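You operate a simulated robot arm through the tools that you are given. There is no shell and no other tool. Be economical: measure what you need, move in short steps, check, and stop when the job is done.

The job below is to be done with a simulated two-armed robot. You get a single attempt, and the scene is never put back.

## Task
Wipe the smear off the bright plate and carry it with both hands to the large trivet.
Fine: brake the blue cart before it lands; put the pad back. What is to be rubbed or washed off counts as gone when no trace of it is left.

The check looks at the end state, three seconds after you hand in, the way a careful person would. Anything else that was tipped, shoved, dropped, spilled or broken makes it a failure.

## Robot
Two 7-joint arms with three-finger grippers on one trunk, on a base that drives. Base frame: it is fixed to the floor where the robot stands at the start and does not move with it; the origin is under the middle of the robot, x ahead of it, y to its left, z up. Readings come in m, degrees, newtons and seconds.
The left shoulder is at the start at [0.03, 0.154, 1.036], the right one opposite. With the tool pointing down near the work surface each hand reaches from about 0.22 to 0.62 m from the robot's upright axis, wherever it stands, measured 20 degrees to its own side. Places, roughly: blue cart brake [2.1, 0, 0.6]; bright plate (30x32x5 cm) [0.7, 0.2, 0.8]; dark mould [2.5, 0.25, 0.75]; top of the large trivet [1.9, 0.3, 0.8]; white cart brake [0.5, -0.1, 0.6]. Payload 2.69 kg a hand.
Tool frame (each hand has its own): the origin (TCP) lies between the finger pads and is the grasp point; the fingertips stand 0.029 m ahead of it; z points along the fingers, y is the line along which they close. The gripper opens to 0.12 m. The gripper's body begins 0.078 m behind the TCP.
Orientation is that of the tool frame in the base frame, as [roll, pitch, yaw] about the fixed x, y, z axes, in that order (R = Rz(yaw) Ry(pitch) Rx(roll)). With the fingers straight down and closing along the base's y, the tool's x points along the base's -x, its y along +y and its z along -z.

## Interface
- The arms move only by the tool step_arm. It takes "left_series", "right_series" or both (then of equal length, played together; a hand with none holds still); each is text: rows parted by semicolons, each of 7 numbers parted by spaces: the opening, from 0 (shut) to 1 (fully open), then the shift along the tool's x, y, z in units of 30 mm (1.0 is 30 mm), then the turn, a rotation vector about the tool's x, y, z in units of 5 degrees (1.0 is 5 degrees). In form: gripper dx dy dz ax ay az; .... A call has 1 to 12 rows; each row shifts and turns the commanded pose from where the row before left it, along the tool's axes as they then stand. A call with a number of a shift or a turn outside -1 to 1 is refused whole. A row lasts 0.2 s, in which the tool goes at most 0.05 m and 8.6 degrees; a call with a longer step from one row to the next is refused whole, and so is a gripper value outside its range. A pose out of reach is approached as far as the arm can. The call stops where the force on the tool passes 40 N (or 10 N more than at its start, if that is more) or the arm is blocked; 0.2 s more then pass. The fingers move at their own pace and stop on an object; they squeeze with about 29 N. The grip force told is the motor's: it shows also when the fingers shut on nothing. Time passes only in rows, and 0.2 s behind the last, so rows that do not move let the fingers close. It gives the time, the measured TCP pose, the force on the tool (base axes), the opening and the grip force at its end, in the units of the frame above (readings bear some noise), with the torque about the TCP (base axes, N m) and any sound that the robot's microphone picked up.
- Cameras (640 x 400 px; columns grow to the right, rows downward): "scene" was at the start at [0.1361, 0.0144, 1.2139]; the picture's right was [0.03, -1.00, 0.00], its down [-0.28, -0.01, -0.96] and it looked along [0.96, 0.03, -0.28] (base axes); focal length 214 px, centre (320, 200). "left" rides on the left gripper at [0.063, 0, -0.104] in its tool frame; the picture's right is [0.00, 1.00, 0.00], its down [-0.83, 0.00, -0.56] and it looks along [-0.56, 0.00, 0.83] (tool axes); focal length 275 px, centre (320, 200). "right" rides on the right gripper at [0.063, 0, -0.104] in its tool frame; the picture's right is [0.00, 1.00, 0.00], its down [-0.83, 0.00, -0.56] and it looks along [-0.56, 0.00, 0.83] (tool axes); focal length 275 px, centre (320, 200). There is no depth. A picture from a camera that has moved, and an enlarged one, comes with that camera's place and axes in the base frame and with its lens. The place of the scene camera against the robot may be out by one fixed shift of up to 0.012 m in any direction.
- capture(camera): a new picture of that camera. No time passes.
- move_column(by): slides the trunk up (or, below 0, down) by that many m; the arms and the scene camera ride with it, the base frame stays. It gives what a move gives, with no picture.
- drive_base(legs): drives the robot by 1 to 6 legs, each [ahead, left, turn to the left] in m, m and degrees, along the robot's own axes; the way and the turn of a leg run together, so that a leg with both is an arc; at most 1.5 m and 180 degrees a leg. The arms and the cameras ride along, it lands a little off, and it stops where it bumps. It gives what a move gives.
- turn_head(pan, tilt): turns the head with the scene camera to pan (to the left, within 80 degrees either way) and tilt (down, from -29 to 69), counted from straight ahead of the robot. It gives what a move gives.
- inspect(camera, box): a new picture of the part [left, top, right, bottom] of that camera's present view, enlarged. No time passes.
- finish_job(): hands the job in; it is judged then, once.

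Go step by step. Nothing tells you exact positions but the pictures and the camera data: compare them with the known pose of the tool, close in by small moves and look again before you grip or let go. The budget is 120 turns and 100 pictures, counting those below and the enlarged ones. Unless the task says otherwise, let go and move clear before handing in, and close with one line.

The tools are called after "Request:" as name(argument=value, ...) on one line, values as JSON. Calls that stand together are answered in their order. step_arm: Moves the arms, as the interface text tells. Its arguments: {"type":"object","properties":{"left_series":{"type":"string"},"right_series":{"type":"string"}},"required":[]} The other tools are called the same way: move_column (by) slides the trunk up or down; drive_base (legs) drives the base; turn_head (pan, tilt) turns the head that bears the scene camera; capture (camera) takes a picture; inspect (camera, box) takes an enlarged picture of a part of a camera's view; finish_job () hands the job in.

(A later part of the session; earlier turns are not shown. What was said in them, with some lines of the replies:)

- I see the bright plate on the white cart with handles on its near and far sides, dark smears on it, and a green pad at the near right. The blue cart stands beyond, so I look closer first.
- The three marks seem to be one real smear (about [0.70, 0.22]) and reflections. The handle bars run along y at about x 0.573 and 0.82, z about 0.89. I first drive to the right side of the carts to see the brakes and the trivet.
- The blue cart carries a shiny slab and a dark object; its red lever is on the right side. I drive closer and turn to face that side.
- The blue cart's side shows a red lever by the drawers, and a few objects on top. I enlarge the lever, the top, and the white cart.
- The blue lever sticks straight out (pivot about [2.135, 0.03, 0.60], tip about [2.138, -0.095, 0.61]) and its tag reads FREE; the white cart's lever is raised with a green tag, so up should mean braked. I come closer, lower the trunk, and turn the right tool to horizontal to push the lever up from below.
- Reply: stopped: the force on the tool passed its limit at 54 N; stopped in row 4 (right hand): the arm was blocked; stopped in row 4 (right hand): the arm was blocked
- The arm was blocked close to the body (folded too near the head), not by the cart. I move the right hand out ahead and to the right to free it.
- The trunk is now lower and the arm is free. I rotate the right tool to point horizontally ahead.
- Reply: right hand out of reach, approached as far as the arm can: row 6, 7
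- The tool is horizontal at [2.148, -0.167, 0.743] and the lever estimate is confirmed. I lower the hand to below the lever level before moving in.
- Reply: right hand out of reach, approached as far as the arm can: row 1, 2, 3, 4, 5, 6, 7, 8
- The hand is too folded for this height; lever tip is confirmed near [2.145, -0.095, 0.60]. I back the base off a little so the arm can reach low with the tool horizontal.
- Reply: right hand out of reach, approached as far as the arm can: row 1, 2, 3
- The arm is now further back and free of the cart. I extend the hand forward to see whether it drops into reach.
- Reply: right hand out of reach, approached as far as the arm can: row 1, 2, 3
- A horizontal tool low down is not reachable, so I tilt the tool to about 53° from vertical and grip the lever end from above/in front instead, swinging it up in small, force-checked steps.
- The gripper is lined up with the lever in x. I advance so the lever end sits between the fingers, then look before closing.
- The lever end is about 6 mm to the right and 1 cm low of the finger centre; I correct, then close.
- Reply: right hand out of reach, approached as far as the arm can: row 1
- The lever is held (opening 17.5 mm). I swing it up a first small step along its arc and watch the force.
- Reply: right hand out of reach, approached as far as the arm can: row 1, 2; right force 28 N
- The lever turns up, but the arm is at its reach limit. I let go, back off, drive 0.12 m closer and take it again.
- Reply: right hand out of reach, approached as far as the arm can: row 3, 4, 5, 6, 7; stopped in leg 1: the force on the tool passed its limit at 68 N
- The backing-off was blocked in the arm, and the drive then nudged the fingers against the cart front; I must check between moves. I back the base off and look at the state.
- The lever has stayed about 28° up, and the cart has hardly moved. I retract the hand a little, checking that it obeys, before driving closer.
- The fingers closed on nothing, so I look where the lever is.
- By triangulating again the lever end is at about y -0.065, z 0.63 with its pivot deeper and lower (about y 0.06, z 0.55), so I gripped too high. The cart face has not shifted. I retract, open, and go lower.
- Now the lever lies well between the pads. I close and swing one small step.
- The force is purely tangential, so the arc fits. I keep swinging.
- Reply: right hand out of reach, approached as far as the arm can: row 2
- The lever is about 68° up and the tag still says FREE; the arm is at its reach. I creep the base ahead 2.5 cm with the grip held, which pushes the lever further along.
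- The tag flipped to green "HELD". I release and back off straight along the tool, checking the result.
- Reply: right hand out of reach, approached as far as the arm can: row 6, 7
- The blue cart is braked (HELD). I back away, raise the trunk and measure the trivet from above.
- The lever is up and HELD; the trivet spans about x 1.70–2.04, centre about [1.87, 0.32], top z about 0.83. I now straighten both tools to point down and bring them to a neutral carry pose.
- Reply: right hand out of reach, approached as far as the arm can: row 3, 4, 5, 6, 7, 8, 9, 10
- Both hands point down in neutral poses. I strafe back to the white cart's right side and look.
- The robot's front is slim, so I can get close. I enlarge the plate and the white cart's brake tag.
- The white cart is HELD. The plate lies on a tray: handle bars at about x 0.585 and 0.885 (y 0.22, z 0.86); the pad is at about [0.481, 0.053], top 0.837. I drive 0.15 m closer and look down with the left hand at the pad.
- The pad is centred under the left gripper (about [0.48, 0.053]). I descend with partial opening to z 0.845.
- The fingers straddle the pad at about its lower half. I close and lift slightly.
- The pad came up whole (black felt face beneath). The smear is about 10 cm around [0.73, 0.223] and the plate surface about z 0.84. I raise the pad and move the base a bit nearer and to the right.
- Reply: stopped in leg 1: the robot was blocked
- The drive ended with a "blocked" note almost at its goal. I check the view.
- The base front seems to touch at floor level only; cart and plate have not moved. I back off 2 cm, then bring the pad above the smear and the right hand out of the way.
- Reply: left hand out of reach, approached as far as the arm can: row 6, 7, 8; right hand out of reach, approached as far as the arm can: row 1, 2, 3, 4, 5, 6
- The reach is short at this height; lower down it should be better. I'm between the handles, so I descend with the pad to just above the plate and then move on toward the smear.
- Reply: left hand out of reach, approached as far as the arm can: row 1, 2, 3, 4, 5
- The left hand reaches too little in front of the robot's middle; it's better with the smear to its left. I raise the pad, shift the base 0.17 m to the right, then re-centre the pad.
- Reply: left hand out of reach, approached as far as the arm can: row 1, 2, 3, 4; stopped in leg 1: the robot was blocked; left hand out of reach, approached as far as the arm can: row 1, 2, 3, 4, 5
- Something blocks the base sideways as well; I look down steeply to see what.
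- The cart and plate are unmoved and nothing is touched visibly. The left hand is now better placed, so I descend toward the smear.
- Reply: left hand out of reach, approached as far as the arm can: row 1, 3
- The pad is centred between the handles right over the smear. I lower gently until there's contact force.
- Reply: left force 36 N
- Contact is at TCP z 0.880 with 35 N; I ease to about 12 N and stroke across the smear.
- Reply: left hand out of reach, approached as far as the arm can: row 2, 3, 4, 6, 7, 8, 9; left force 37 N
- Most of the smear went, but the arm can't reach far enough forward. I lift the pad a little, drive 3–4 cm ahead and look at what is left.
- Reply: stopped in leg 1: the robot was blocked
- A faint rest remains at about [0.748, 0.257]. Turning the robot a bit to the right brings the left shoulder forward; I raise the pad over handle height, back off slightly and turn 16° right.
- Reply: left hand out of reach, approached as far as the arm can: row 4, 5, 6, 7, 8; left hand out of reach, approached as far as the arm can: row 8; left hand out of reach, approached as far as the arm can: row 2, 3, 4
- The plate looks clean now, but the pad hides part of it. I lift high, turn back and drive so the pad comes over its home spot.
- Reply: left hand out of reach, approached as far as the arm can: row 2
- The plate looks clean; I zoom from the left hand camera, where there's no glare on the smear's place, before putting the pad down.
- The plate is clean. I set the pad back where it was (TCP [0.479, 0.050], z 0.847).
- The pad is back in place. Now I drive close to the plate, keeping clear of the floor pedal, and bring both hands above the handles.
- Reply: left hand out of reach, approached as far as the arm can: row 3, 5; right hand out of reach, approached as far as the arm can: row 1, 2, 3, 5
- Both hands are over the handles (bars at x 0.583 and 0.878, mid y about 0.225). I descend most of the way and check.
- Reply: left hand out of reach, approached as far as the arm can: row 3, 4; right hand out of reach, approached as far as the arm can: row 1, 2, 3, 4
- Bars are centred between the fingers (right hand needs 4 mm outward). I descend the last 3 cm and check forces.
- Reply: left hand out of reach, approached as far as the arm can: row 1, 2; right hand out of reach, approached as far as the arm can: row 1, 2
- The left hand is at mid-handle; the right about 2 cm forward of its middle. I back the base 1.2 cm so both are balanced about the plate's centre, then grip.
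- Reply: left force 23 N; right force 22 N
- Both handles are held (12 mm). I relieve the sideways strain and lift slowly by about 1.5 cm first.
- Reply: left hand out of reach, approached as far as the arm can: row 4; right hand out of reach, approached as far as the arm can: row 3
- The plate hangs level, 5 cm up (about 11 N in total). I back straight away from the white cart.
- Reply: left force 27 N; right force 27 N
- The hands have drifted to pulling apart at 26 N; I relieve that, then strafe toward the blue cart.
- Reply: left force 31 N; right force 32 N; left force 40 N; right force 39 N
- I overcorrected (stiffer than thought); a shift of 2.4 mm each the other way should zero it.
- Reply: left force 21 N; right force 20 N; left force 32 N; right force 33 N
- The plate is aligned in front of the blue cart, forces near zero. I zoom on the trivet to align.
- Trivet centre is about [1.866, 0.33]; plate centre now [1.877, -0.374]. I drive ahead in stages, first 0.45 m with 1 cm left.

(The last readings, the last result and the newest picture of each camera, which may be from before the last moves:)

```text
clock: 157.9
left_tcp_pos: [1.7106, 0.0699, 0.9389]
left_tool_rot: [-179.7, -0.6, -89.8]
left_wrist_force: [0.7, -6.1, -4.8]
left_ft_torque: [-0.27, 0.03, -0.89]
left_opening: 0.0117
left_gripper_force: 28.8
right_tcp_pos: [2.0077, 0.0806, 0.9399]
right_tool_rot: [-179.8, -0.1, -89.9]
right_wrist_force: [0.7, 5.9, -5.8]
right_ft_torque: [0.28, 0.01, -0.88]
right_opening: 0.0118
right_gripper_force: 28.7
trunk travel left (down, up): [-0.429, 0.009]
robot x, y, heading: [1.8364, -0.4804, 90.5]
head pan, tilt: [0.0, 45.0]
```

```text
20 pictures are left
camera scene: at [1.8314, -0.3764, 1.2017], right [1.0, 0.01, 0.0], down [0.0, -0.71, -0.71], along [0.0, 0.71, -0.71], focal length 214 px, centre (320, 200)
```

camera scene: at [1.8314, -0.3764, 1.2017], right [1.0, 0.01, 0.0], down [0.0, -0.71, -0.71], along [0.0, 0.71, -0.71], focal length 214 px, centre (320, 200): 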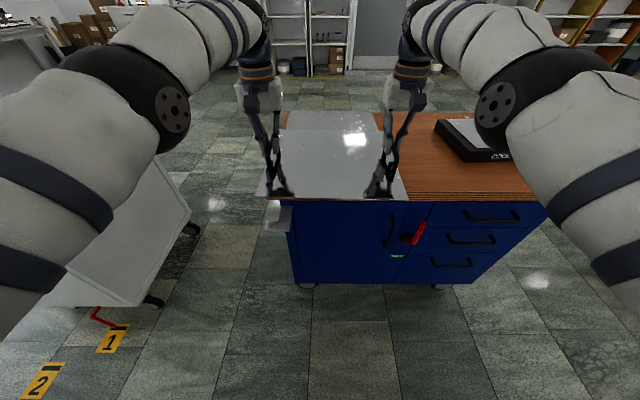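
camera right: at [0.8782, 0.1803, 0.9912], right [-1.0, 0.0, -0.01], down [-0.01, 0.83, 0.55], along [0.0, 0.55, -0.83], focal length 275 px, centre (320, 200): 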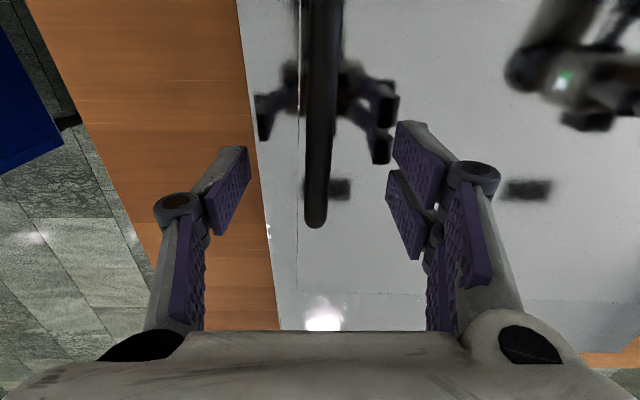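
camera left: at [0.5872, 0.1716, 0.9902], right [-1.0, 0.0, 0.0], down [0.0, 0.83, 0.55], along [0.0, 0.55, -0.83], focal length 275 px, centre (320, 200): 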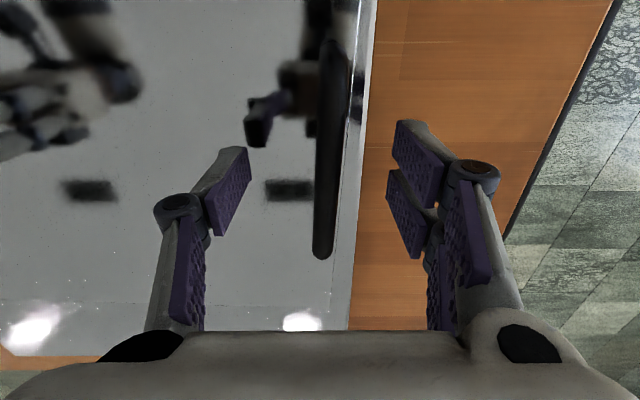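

Request:
drive_base(legs=[[0.25, -0.006, -0.3]])

Request:
turn_head(pan=0, tilt=52)

Request:
inspect(camera="scene", box=[210, 60, 450, 230])

Request:
capture(camera="left")

```text
clock: 159.7
left_tcp_pos: [1.7186, 0.3226, 0.9388]
left_tool_rot: [-179.8, -0.5, -90.0]
left_wrist_force: [0.4, -6.0, -4.8]
left_ft_torque: [-0.13, 0.02, -0.85]
left_opening: 0.0119
left_gripper_force: 29.2
right_tcp_pos: [2.0141, 0.3308, 0.9388]
right_tool_rot: [-179.7, -0.4, -90.2]
right_wrist_force: [-0.9, 6.8, -5.5]
right_ft_torque: [0.08, 0.0, -0.93]
right_opening: 0.0115
right_gripper_force: 28.9
trunk travel left (down, up): [-0.429, 0.009]
robot x, y, heading: [1.8394, -0.2326, 90.1]
head pan, tilt: [0.0, 45.0]
```

```text
clock: 160.4
left_tcp_pos: [1.7192, 0.322, 0.9385]
left_tool_rot: [-179.9, -0.6, -90.2]
left_wrist_force: [-0.2, -7.2, -5.7]
left_ft_torque: [-0.18, 0.0, -0.88]
left_opening: 0.0115
left_gripper_force: 28.8
right_tcp_pos: [2.0148, 0.3302, 0.939]
right_tool_rot: [-179.8, -0.2, -90.4]
right_wrist_force: [0.5, 6.0, -5.6]
right_ft_torque: [0.13, 0.0, -0.89]
right_opening: 0.0116
right_gripper_force: 29.0
trunk travel left (down, up): [-0.429, 0.009]
robot x, y, heading: [1.8425, -0.2324, 90.2]
head pan, tilt: [0.0, 52.0]
```

```text
2.35 times, centred on (330, 145) of scene
camera zoom: at [1.837, -0.131, 1.1921], right [1.0, 0.0, 0.0], down [0.0, -0.79, -0.62], along [0.0, 0.62, -0.79], focal length 505 px, centre (296, 329)
```

zoom: 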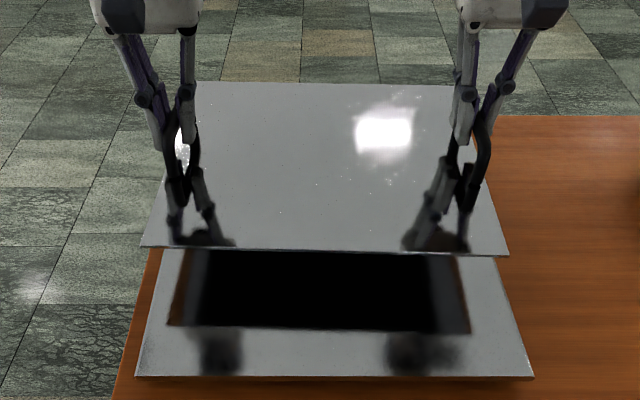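

```text
18 pictures are left
camera left: at [1.7183, 0.2609, 1.0432], right [-1.0, 0.01, 0.0], down [0.0, 0.84, 0.55], along [0.01, 0.55, -0.84], focal length 275 px, centre (320, 200)
```

left: 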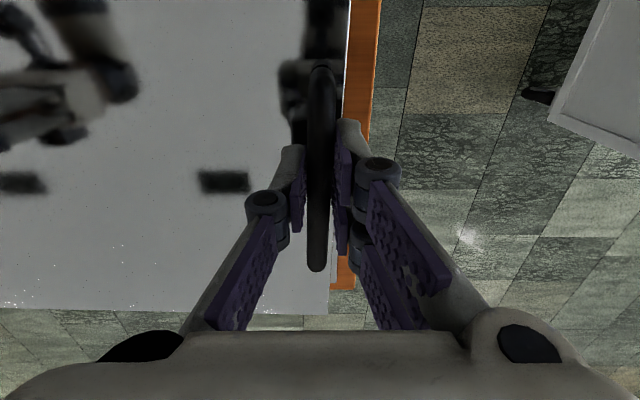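

The plate hovers over the trivet (trivet x 1.700–2.038, near edge about y 0.10); it should go about 8 mm right and 1 cm back to be centred. I nudge the base.

Request:
drive_base(legs=[[-0.01, -0.009, 0]])

Request:
step_arm(left_series="0 0 0 .3 0 0 0; 0 0 0 .3 0 0 0; 0 0 0 .3 0 0 0; 0 0 0 0 0 0 0", right_series="0 0 0 .3 0 0 0; 0 0 0 .3 0 0 0; 0 0 0 .3 0 0 0; 0 0 0 0 0 0 0")

Request:
inspect(camera="scene", box=[210, 60, 450, 230])

```text
clock: 161.2
left_tcp_pos: [1.7285, 0.3134, 0.9375]
left_tool_rot: [-179.7, -0.5, -90.0]
left_wrist_force: [-0.1, -5.9, -6.1]
left_ft_torque: [-0.56, 0.09, -0.91]
left_opening: 0.0116
left_gripper_force: 29.2
right_tcp_pos: [2.0239, 0.3202, 0.9398]
right_tool_rot: [-179.8, -0.1, -90.2]
right_wrist_force: [0.6, 5.7, -5.7]
right_ft_torque: [0.56, -0.01, -0.84]
right_opening: 0.0116
right_gripper_force: 29.2
trunk travel left (down, up): [-0.429, 0.009]
robot x, y, heading: [1.8477, -0.2442, 90.0]
head pan, tilt: [0.0, 52.0]
```

```text
clock: 162.2
left_tcp_pos: [1.728, 0.3119, 0.9118]
left_tool_rot: [-179.7, -0.5, -90.2]
left_wrist_force: [-3.0, -6.9, -7.2]
left_ft_torque: [-0.53, 0.06, -0.91]
left_opening: 0.0117
left_gripper_force: 29.3
right_tcp_pos: [2.0249, 0.3208, 0.9129]
right_tool_rot: [-179.8, -0.1, -90.4]
right_wrist_force: [2.0, 5.9, -5.0]
right_ft_torque: [0.51, -0.06, -0.9]
right_opening: 0.0115
right_gripper_force: 29.1
trunk travel left (down, up): [-0.429, 0.009]
robot x, y, heading: [1.8475, -0.2385, 90.0]
head pan, tilt: [0.0, 52.0]
```

```text
2.35 times, centred on (330, 145) of scene
camera zoom: at [1.8459, -0.1409, 1.1921], right [1.0, 0.0, 0.0], down [0.0, -0.79, -0.62], along [0.0, 0.62, -0.79], focal length 505 px, centre (296, 329)
```

zoom: 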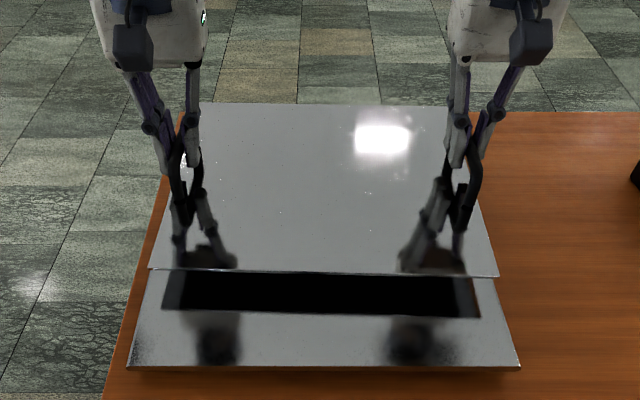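

Centred in x now. I lower further in small steps until the weight comes off.

Request:
step_arm(left_series="0 0 0 .25 0 0 0; 0 0 0 .25 0 0 0; 0 0 0 .2 0 0 0; 0 0 0 0 0 0 0", right_series="0 0 0 .25 0 0 0; 0 0 0 .25 0 0 0; 0 0 0 .2 0 0 0; 0 0 0 0 0 0 0")

```text
clock: 163.2
left_tcp_pos: [1.7281, 0.3119, 0.8897]
left_tool_rot: [-179.8, -0.5, -90.2]
left_wrist_force: [-2.9, -6.1, -5.4]
left_ft_torque: [-0.36, 0.06, -0.9]
left_opening: 0.0117
left_gripper_force: 29.4
right_tcp_pos: [2.025, 0.3199, 0.8913]
right_tool_rot: [-179.9, -0.2, -90.3]
right_wrist_force: [2.9, 6.1, -5.5]
right_ft_torque: [0.39, -0.04, -0.88]
right_opening: 0.0117
right_gripper_force: 29.6
trunk travel left (down, up): [-0.429, 0.009]
robot x, y, heading: [1.8475, -0.2403, 90.0]
head pan, tilt: [0.0, 52.0]
```

Request:
step_arm(left_series="0 0 0 .1 0 0 0; 0 0 0 .1 0 0 0; 0 0 0 0 0 0 0", right_series="0 0 0 .1 0 0 0; 0 0 0 .1 0 0 0; 0 0 0 0 0 0 0")

```text
clock: 163.9
left_tcp_pos: [1.7292, 0.3115, 0.8854]
left_tool_rot: [-179.8, -0.3, -90.3]
left_wrist_force: [-1.5, -5.1, 1.4]
left_ft_torque: [0.82, -0.02, -0.89]
left_opening: 0.0118
left_gripper_force: 28.8
right_tcp_pos: [2.0243, 0.3198, 0.8892]
right_tool_rot: [-179.8, 0.0, -90.3]
right_wrist_force: [2.0, 6.5, -2.3]
right_ft_torque: [0.93, -0.09, -0.87]
right_opening: 0.0117
right_gripper_force: 29.1
trunk travel left (down, up): [-0.429, 0.009]
robot x, y, heading: [1.8489, -0.2457, 90.0]
head pan, tilt: [0.0, 52.0]
```

Request:
step_arm(left_series="0 0 0 .05 0 0 0; 0 0 0 0 0 0 0", right_series="0 0 0 .13 0 0 0; 0 0 0 0 0 0 0")

Request:
inspect(camera="scene", box=[210, 60, 450, 230])

```text
clock: 164.6
left_tcp_pos: [1.7278, 0.3111, 0.8859]
left_tool_rot: [-179.8, -0.3, -90.2]
left_wrist_force: [-1.8, 0.1, 2.9]
left_ft_torque: [-0.28, 0.08, -0.9]
left_opening: 0.0115
left_gripper_force: 29.3
right_tcp_pos: [2.0238, 0.3201, 0.8858]
right_tool_rot: [-179.7, 0.2, -90.3]
right_wrist_force: [1.9, 4.3, 21.5]
right_ft_torque: [-0.06, -0.03, -0.95]
right_opening: 0.0116
right_gripper_force: 28.3
trunk travel left (down, up): [-0.429, 0.009]
robot x, y, heading: [1.8458, -0.2403, 90.1]
head pan, tilt: [0.0, 52.0]
```

```text
2.35 times, centred on (330, 145) of scene
camera zoom: at [1.8455, -0.1433, 1.1927], right [1.0, 0.0, 0.0], down [0.0, -0.79, -0.62], along [0.0, 0.62, -0.79], focal length 505 px, centre (296, 329)
```

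zoom: 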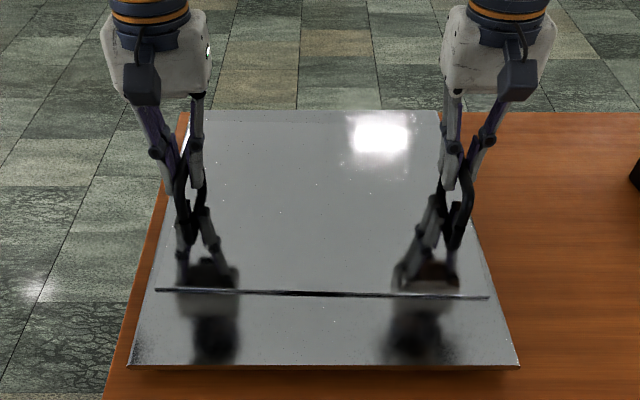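

The plate rests on the trivet. Before letting go I check the far margin in a closer view.

Request:
inspect(camera="scene", box=[270, 95, 410, 150])

Request:
capture(camera="right")

```text
4.57 times, centred on (340, 122) of scene
camera zoom: at [1.8455, -0.1433, 1.1927], right [1.0, 0.0, 0.0], down [0.0, -0.79, -0.62], along [0.0, 0.62, -0.79], focal length 980 px, centre (229, 554)
```

zoom: 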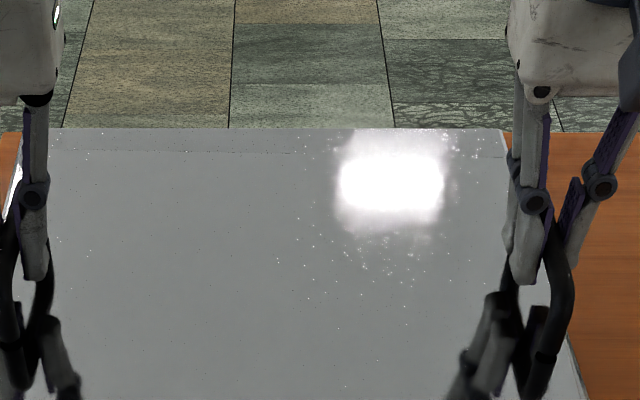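

```text
14 pictures are left
camera right: at [2.0229, 0.2589, 0.9901], right [-1.0, 0.0, 0.0], down [0.0, 0.83, 0.56], along [0.0, 0.56, -0.83], focal length 275 px, centre (320, 200)
```

right: 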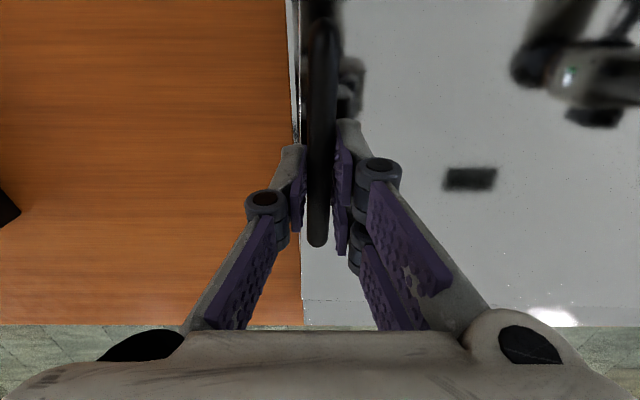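

The plate lies fully on the trivet with margins on every side. I ease the right hand's down force and open both hands, then rise straight up.

Request:
step_arm(left_series="0 0 0 0 0 0 0; .5 0 0 0 0 0 0; .5 0 0 0 0 0 0; .5 0 0 0 0 0 0", right_series="0 0 0 -.08 0 0 0; .5 0 0 0 0 0 0; .5 0 0 0 0 0 0; .5 0 0 0 0 0 0")

Request:
step_arm(left_series=".5 0 0 -.4 0 0 0; .5 0 0 -.4 0 0 0; .5 0 0 -.6 0 0 0; .5 0 0 -.8 0 0 0; .5 0 0 -.8 0 0 0", right_series=".5 0 0 -.4 0 0 0; .5 0 0 -.4 0 0 0; .5 0 0 -.6 0 0 0; .5 0 0 -.8 0 0 0; .5 0 0 -.8 0 0 0")

Request:
capture(camera="left")

Request:
capture(camera="right")

```text
clock: 165.6
left_tcp_pos: [1.7274, 0.3124, 0.8842]
left_tool_rot: [-179.9, -0.5, -90.1]
left_wrist_force: [-0.3, 0.2, 0.0]
left_ft_torque: [-0.04, -0.01, -0.01]
left_opening: 0.0599
left_gripper_force: 0.1
right_tcp_pos: [2.0247, 0.3206, 0.883]
right_tool_rot: [-179.8, -0.2, -90.3]
right_wrist_force: [0.8, -0.3, 0.2]
right_ft_torque: [0.01, 0.0, 0.02]
right_opening: 0.0601
right_gripper_force: 0.1
trunk travel left (down, up): [-0.429, 0.009]
robot x, y, heading: [1.8477, -0.2389, 90.1]
head pan, tilt: [0.0, 52.0]
```

```text
clock: 166.8
left_tcp_pos: [1.7258, 0.3023, 0.9729]
left_tool_rot: [-179.8, -0.5, -90.1]
left_wrist_force: [-0.4, -0.3, 1.1]
left_ft_torque: [0.0, -0.01, 0.01]
left_opening: 0.0604
left_gripper_force: 0.1
left hand out of reach, approached as far as the arm can: row 5
right_tcp_pos: [2.0236, 0.3118, 0.9745]
right_tool_rot: [-179.7, -0.2, -90.3]
right_wrist_force: [0.0, -0.1, -0.6]
right_ft_torque: [0.02, 0.04, -0.01]
right_opening: 0.06
right_gripper_force: 0.0
right hand out of reach, approached as far as the arm can: row 5
trunk travel left (down, up): [-0.429, 0.009]
robot x, y, heading: [1.8457, -0.2403, 90.2]
head pan, tilt: [0.0, 52.0]
```

```text
13 pictures are left
camera left: at [1.7245, 0.2418, 1.0779], right [-1.0, 0.01, 0.0], down [0.0, 0.84, 0.55], along [0.01, 0.55, -0.84], focal length 275 px, centre (320, 200)
```

left: 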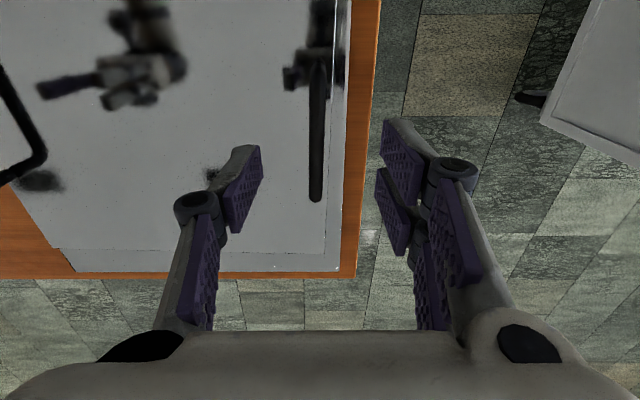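

```text
12 pictures are left
camera right: at [2.0228, 0.2506, 1.0797], right [-1.0, 0.0, 0.0], down [0.0, 0.83, 0.55], along [0.0, 0.55, -0.83], focal length 275 px, centre (320, 200)
```

right: 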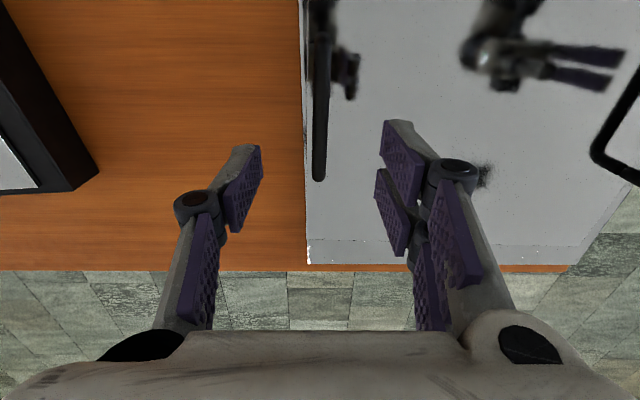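

The plate stays put. A dark spot shows beside the fingers—likely a reflected ceiling vent, so I back off and check from clear views.

Request:
drive_base(legs=[[-0.45, 0, 0]])

Request:
turn_head(pan=0, tilt=35)

Request:
inspect(camera="scene", box=[240, 110, 480, 260])

Request:
capture(camera="left")

```text
clock: 169.5
left_tcp_pos: [1.7249, -0.1451, 0.9724]
left_tool_rot: [-179.8, -0.6, -90.2]
left_wrist_force: [-0.3, 0.1, 0.1]
left_ft_torque: [0.01, 0.01, -0.01]
left_opening: 0.0602
left_gripper_force: 0.1
right_tcp_pos: [2.0262, -0.1354, 0.9722]
right_tool_rot: [-179.7, -0.3, -90.3]
right_wrist_force: [0.3, 0.0, 0.5]
right_ft_torque: [0.01, -0.03, -0.01]
right_opening: 0.06
right_gripper_force: 0.1
trunk travel left (down, up): [-0.429, 0.009]
robot x, y, heading: [1.8498, -0.6893, 90.0]
head pan, tilt: [0.0, 52.0]
```

```text
clock: 170.3
left_tcp_pos: [1.7249, -0.1441, 0.9716]
left_tool_rot: [-179.8, -0.6, -90.2]
left_wrist_force: [-0.1, -0.1, 0.1]
left_ft_torque: [-0.02, 0.02, 0.02]
left_opening: 0.0601
left_gripper_force: 0.0
right_tcp_pos: [2.0249, -0.1359, 0.973]
right_tool_rot: [-179.8, -0.3, -90.4]
right_wrist_force: [0.8, 0.0, -0.2]
right_ft_torque: [0.01, 0.01, 0.0]
right_opening: 0.0601
right_gripper_force: 0.1
trunk travel left (down, up): [-0.429, 0.009]
robot x, y, heading: [1.8501, -0.6868, 89.9]
head pan, tilt: [0.0, 35.0]
```

```text
2.67 times, centred on (360, 185) of scene
camera zoom: at [1.8461, -0.5768, 1.2164], right [1.0, 0.0, 0.0], down [0.0, -0.57, -0.82], along [0.0, 0.82, -0.57], focal length 572 px, centre (213, 240)
```

zoom: 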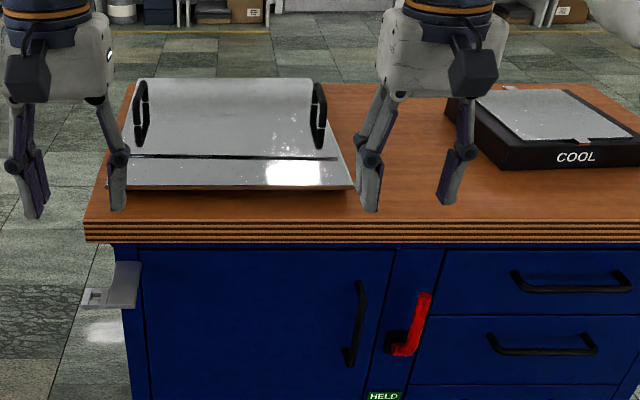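

```text
10 pictures are left
camera left: at [1.7256, -0.2052, 1.0765], right [-1.0, 0.01, 0.0], down [0.01, 0.84, 0.55], along [0.01, 0.55, -0.84], focal length 275 px, centre (320, 200)
```

left: 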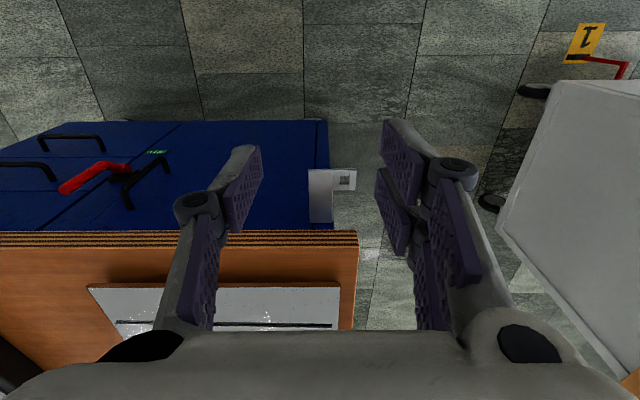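

HELD is showing and the plate sits well. I zoom in on the plate once more for any trace.

Request:
inspect(camera="scene", box=[284, 134, 374, 190])

Request:
drive_base(legs=[[0.2, 0, 0]])

Request:
turn_head(pan=0, tilt=45)

Request:
inspect(camera="scene", box=[270, 90, 390, 200])

Request:
capture(camera="right")

```text
7.11 times, centred on (329, 162) of scene
camera zoom: at [1.8461, -0.5768, 1.2164], right [1.0, 0.0, 0.0], down [0.0, -0.57, -0.82], along [0.0, 0.82, -0.57], focal length 1525 px, centre (256, 470)
```

zoom: 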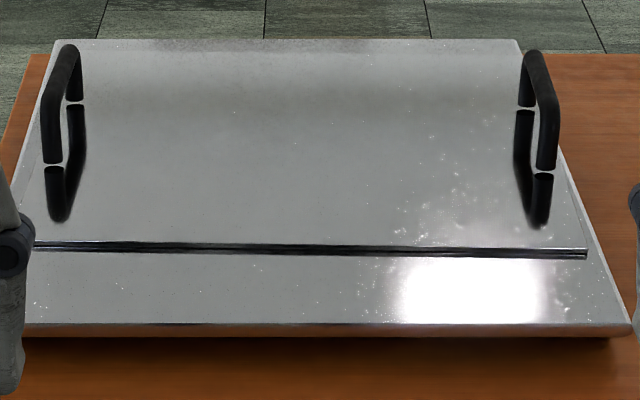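

```text
clock: 171.9
left_tcp_pos: [1.726, 0.0542, 0.9701]
left_tool_rot: [-179.8, -0.6, -90.1]
left_wrist_force: [0.1, 1.9, -0.7]
left_ft_torque: [-0.04, -0.03, 0.03]
left_opening: 0.0599
left_gripper_force: 0.1
right_tcp_pos: [2.0232, 0.0627, 0.9737]
right_tool_rot: [-179.7, -0.2, -90.2]
right_wrist_force: [0.3, 0.0, 0.1]
right_ft_torque: [-0.01, 0.01, -0.01]
right_opening: 0.06
right_gripper_force: 0.0
trunk travel left (down, up): [-0.429, 0.009]
robot x, y, heading: [1.8442, -0.4908, 89.9]
head pan, tilt: [0.0, 35.0]
```

```text
clock: 172.6
left_tcp_pos: [1.7256, 0.0553, 0.9714]
left_tool_rot: [-179.7, -0.5, -90.2]
left_wrist_force: [0.8, 1.3, 0.1]
left_ft_torque: [0.02, 0.01, -0.01]
left_opening: 0.0601
left_gripper_force: 0.0
right_tcp_pos: [2.0246, 0.0631, 0.9732]
right_tool_rot: [-179.7, -0.1, -90.2]
right_wrist_force: [0.4, 0.0, 1.0]
right_ft_torque: [-0.04, 0.01, -0.01]
right_opening: 0.0597
right_gripper_force: 0.0
trunk travel left (down, up): [-0.429, 0.009]
robot x, y, heading: [1.8501, -0.4959, 90.0]
head pan, tilt: [0.0, 45.0]
```

```text
3.64 times, centred on (330, 145) of scene
camera zoom: at [1.846, -0.3846, 1.2017], right [1.0, 0.0, 0.0], down [0.0, -0.71, -0.71], along [0.0, 0.71, -0.71], focal length 780 px, centre (284, 400)
```

zoom: 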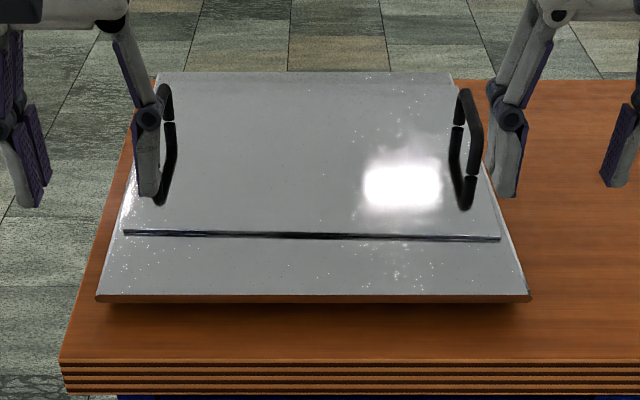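

```text
7 pictures are left
camera right: at [2.0231, 0.0023, 1.0785], right [-1.0, 0.0, 0.0], down [0.0, 0.83, 0.55], along [0.0, 0.55, -0.83], focal length 275 px, centre (320, 200)
```

right: 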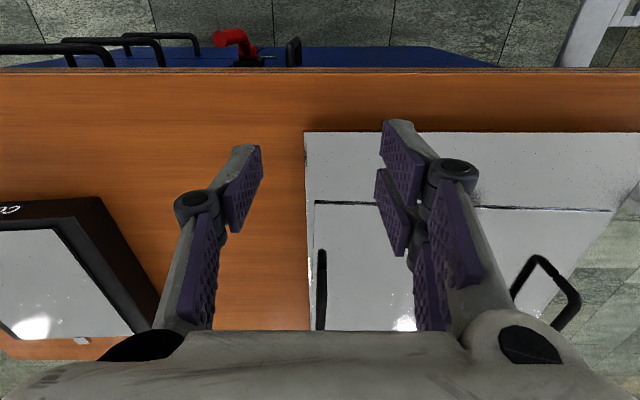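

The plate is clean, centred and flat on the large trivet, the blue cart's brake shows HELD, and the pad is back. I move clear and hand in.

Request:
drive_base(legs=[[-0.4, 0, 0]])

Request:
finish_job()

```text
clock: 175.1
left_tcp_pos: [1.7251, -0.3482, 0.9715]
left_tool_rot: [-179.8, -0.6, -90.0]
left_wrist_force: [-0.3, 0.9, 0.5]
left_ft_torque: [0.02, -0.06, 0.0]
left_opening: 0.0602
left_gripper_force: 0.1
right_tcp_pos: [2.024, -0.3384, 0.9728]
right_tool_rot: [-179.7, -0.2, -90.2]
right_wrist_force: [0.1, 0.2, -1.3]
right_ft_torque: [0.02, -0.01, -0.04]
right_opening: 0.0601
right_gripper_force: 0.0
trunk travel left (down, up): [-0.429, 0.009]
robot x, y, heading: [1.85, -0.8926, 90.2]
head pan, tilt: [0.0, 45.0]
```

```text
The job is handed in.
```

The plate is wiped clean and sits flat on the large trivet, carried there with both hands; the blue cart was braked (HELD) before it landed, and the pad is back in its place. While I was setting that brake the gripper bumped the blue cart at about 68 N, but I saw no shift in the pictures.
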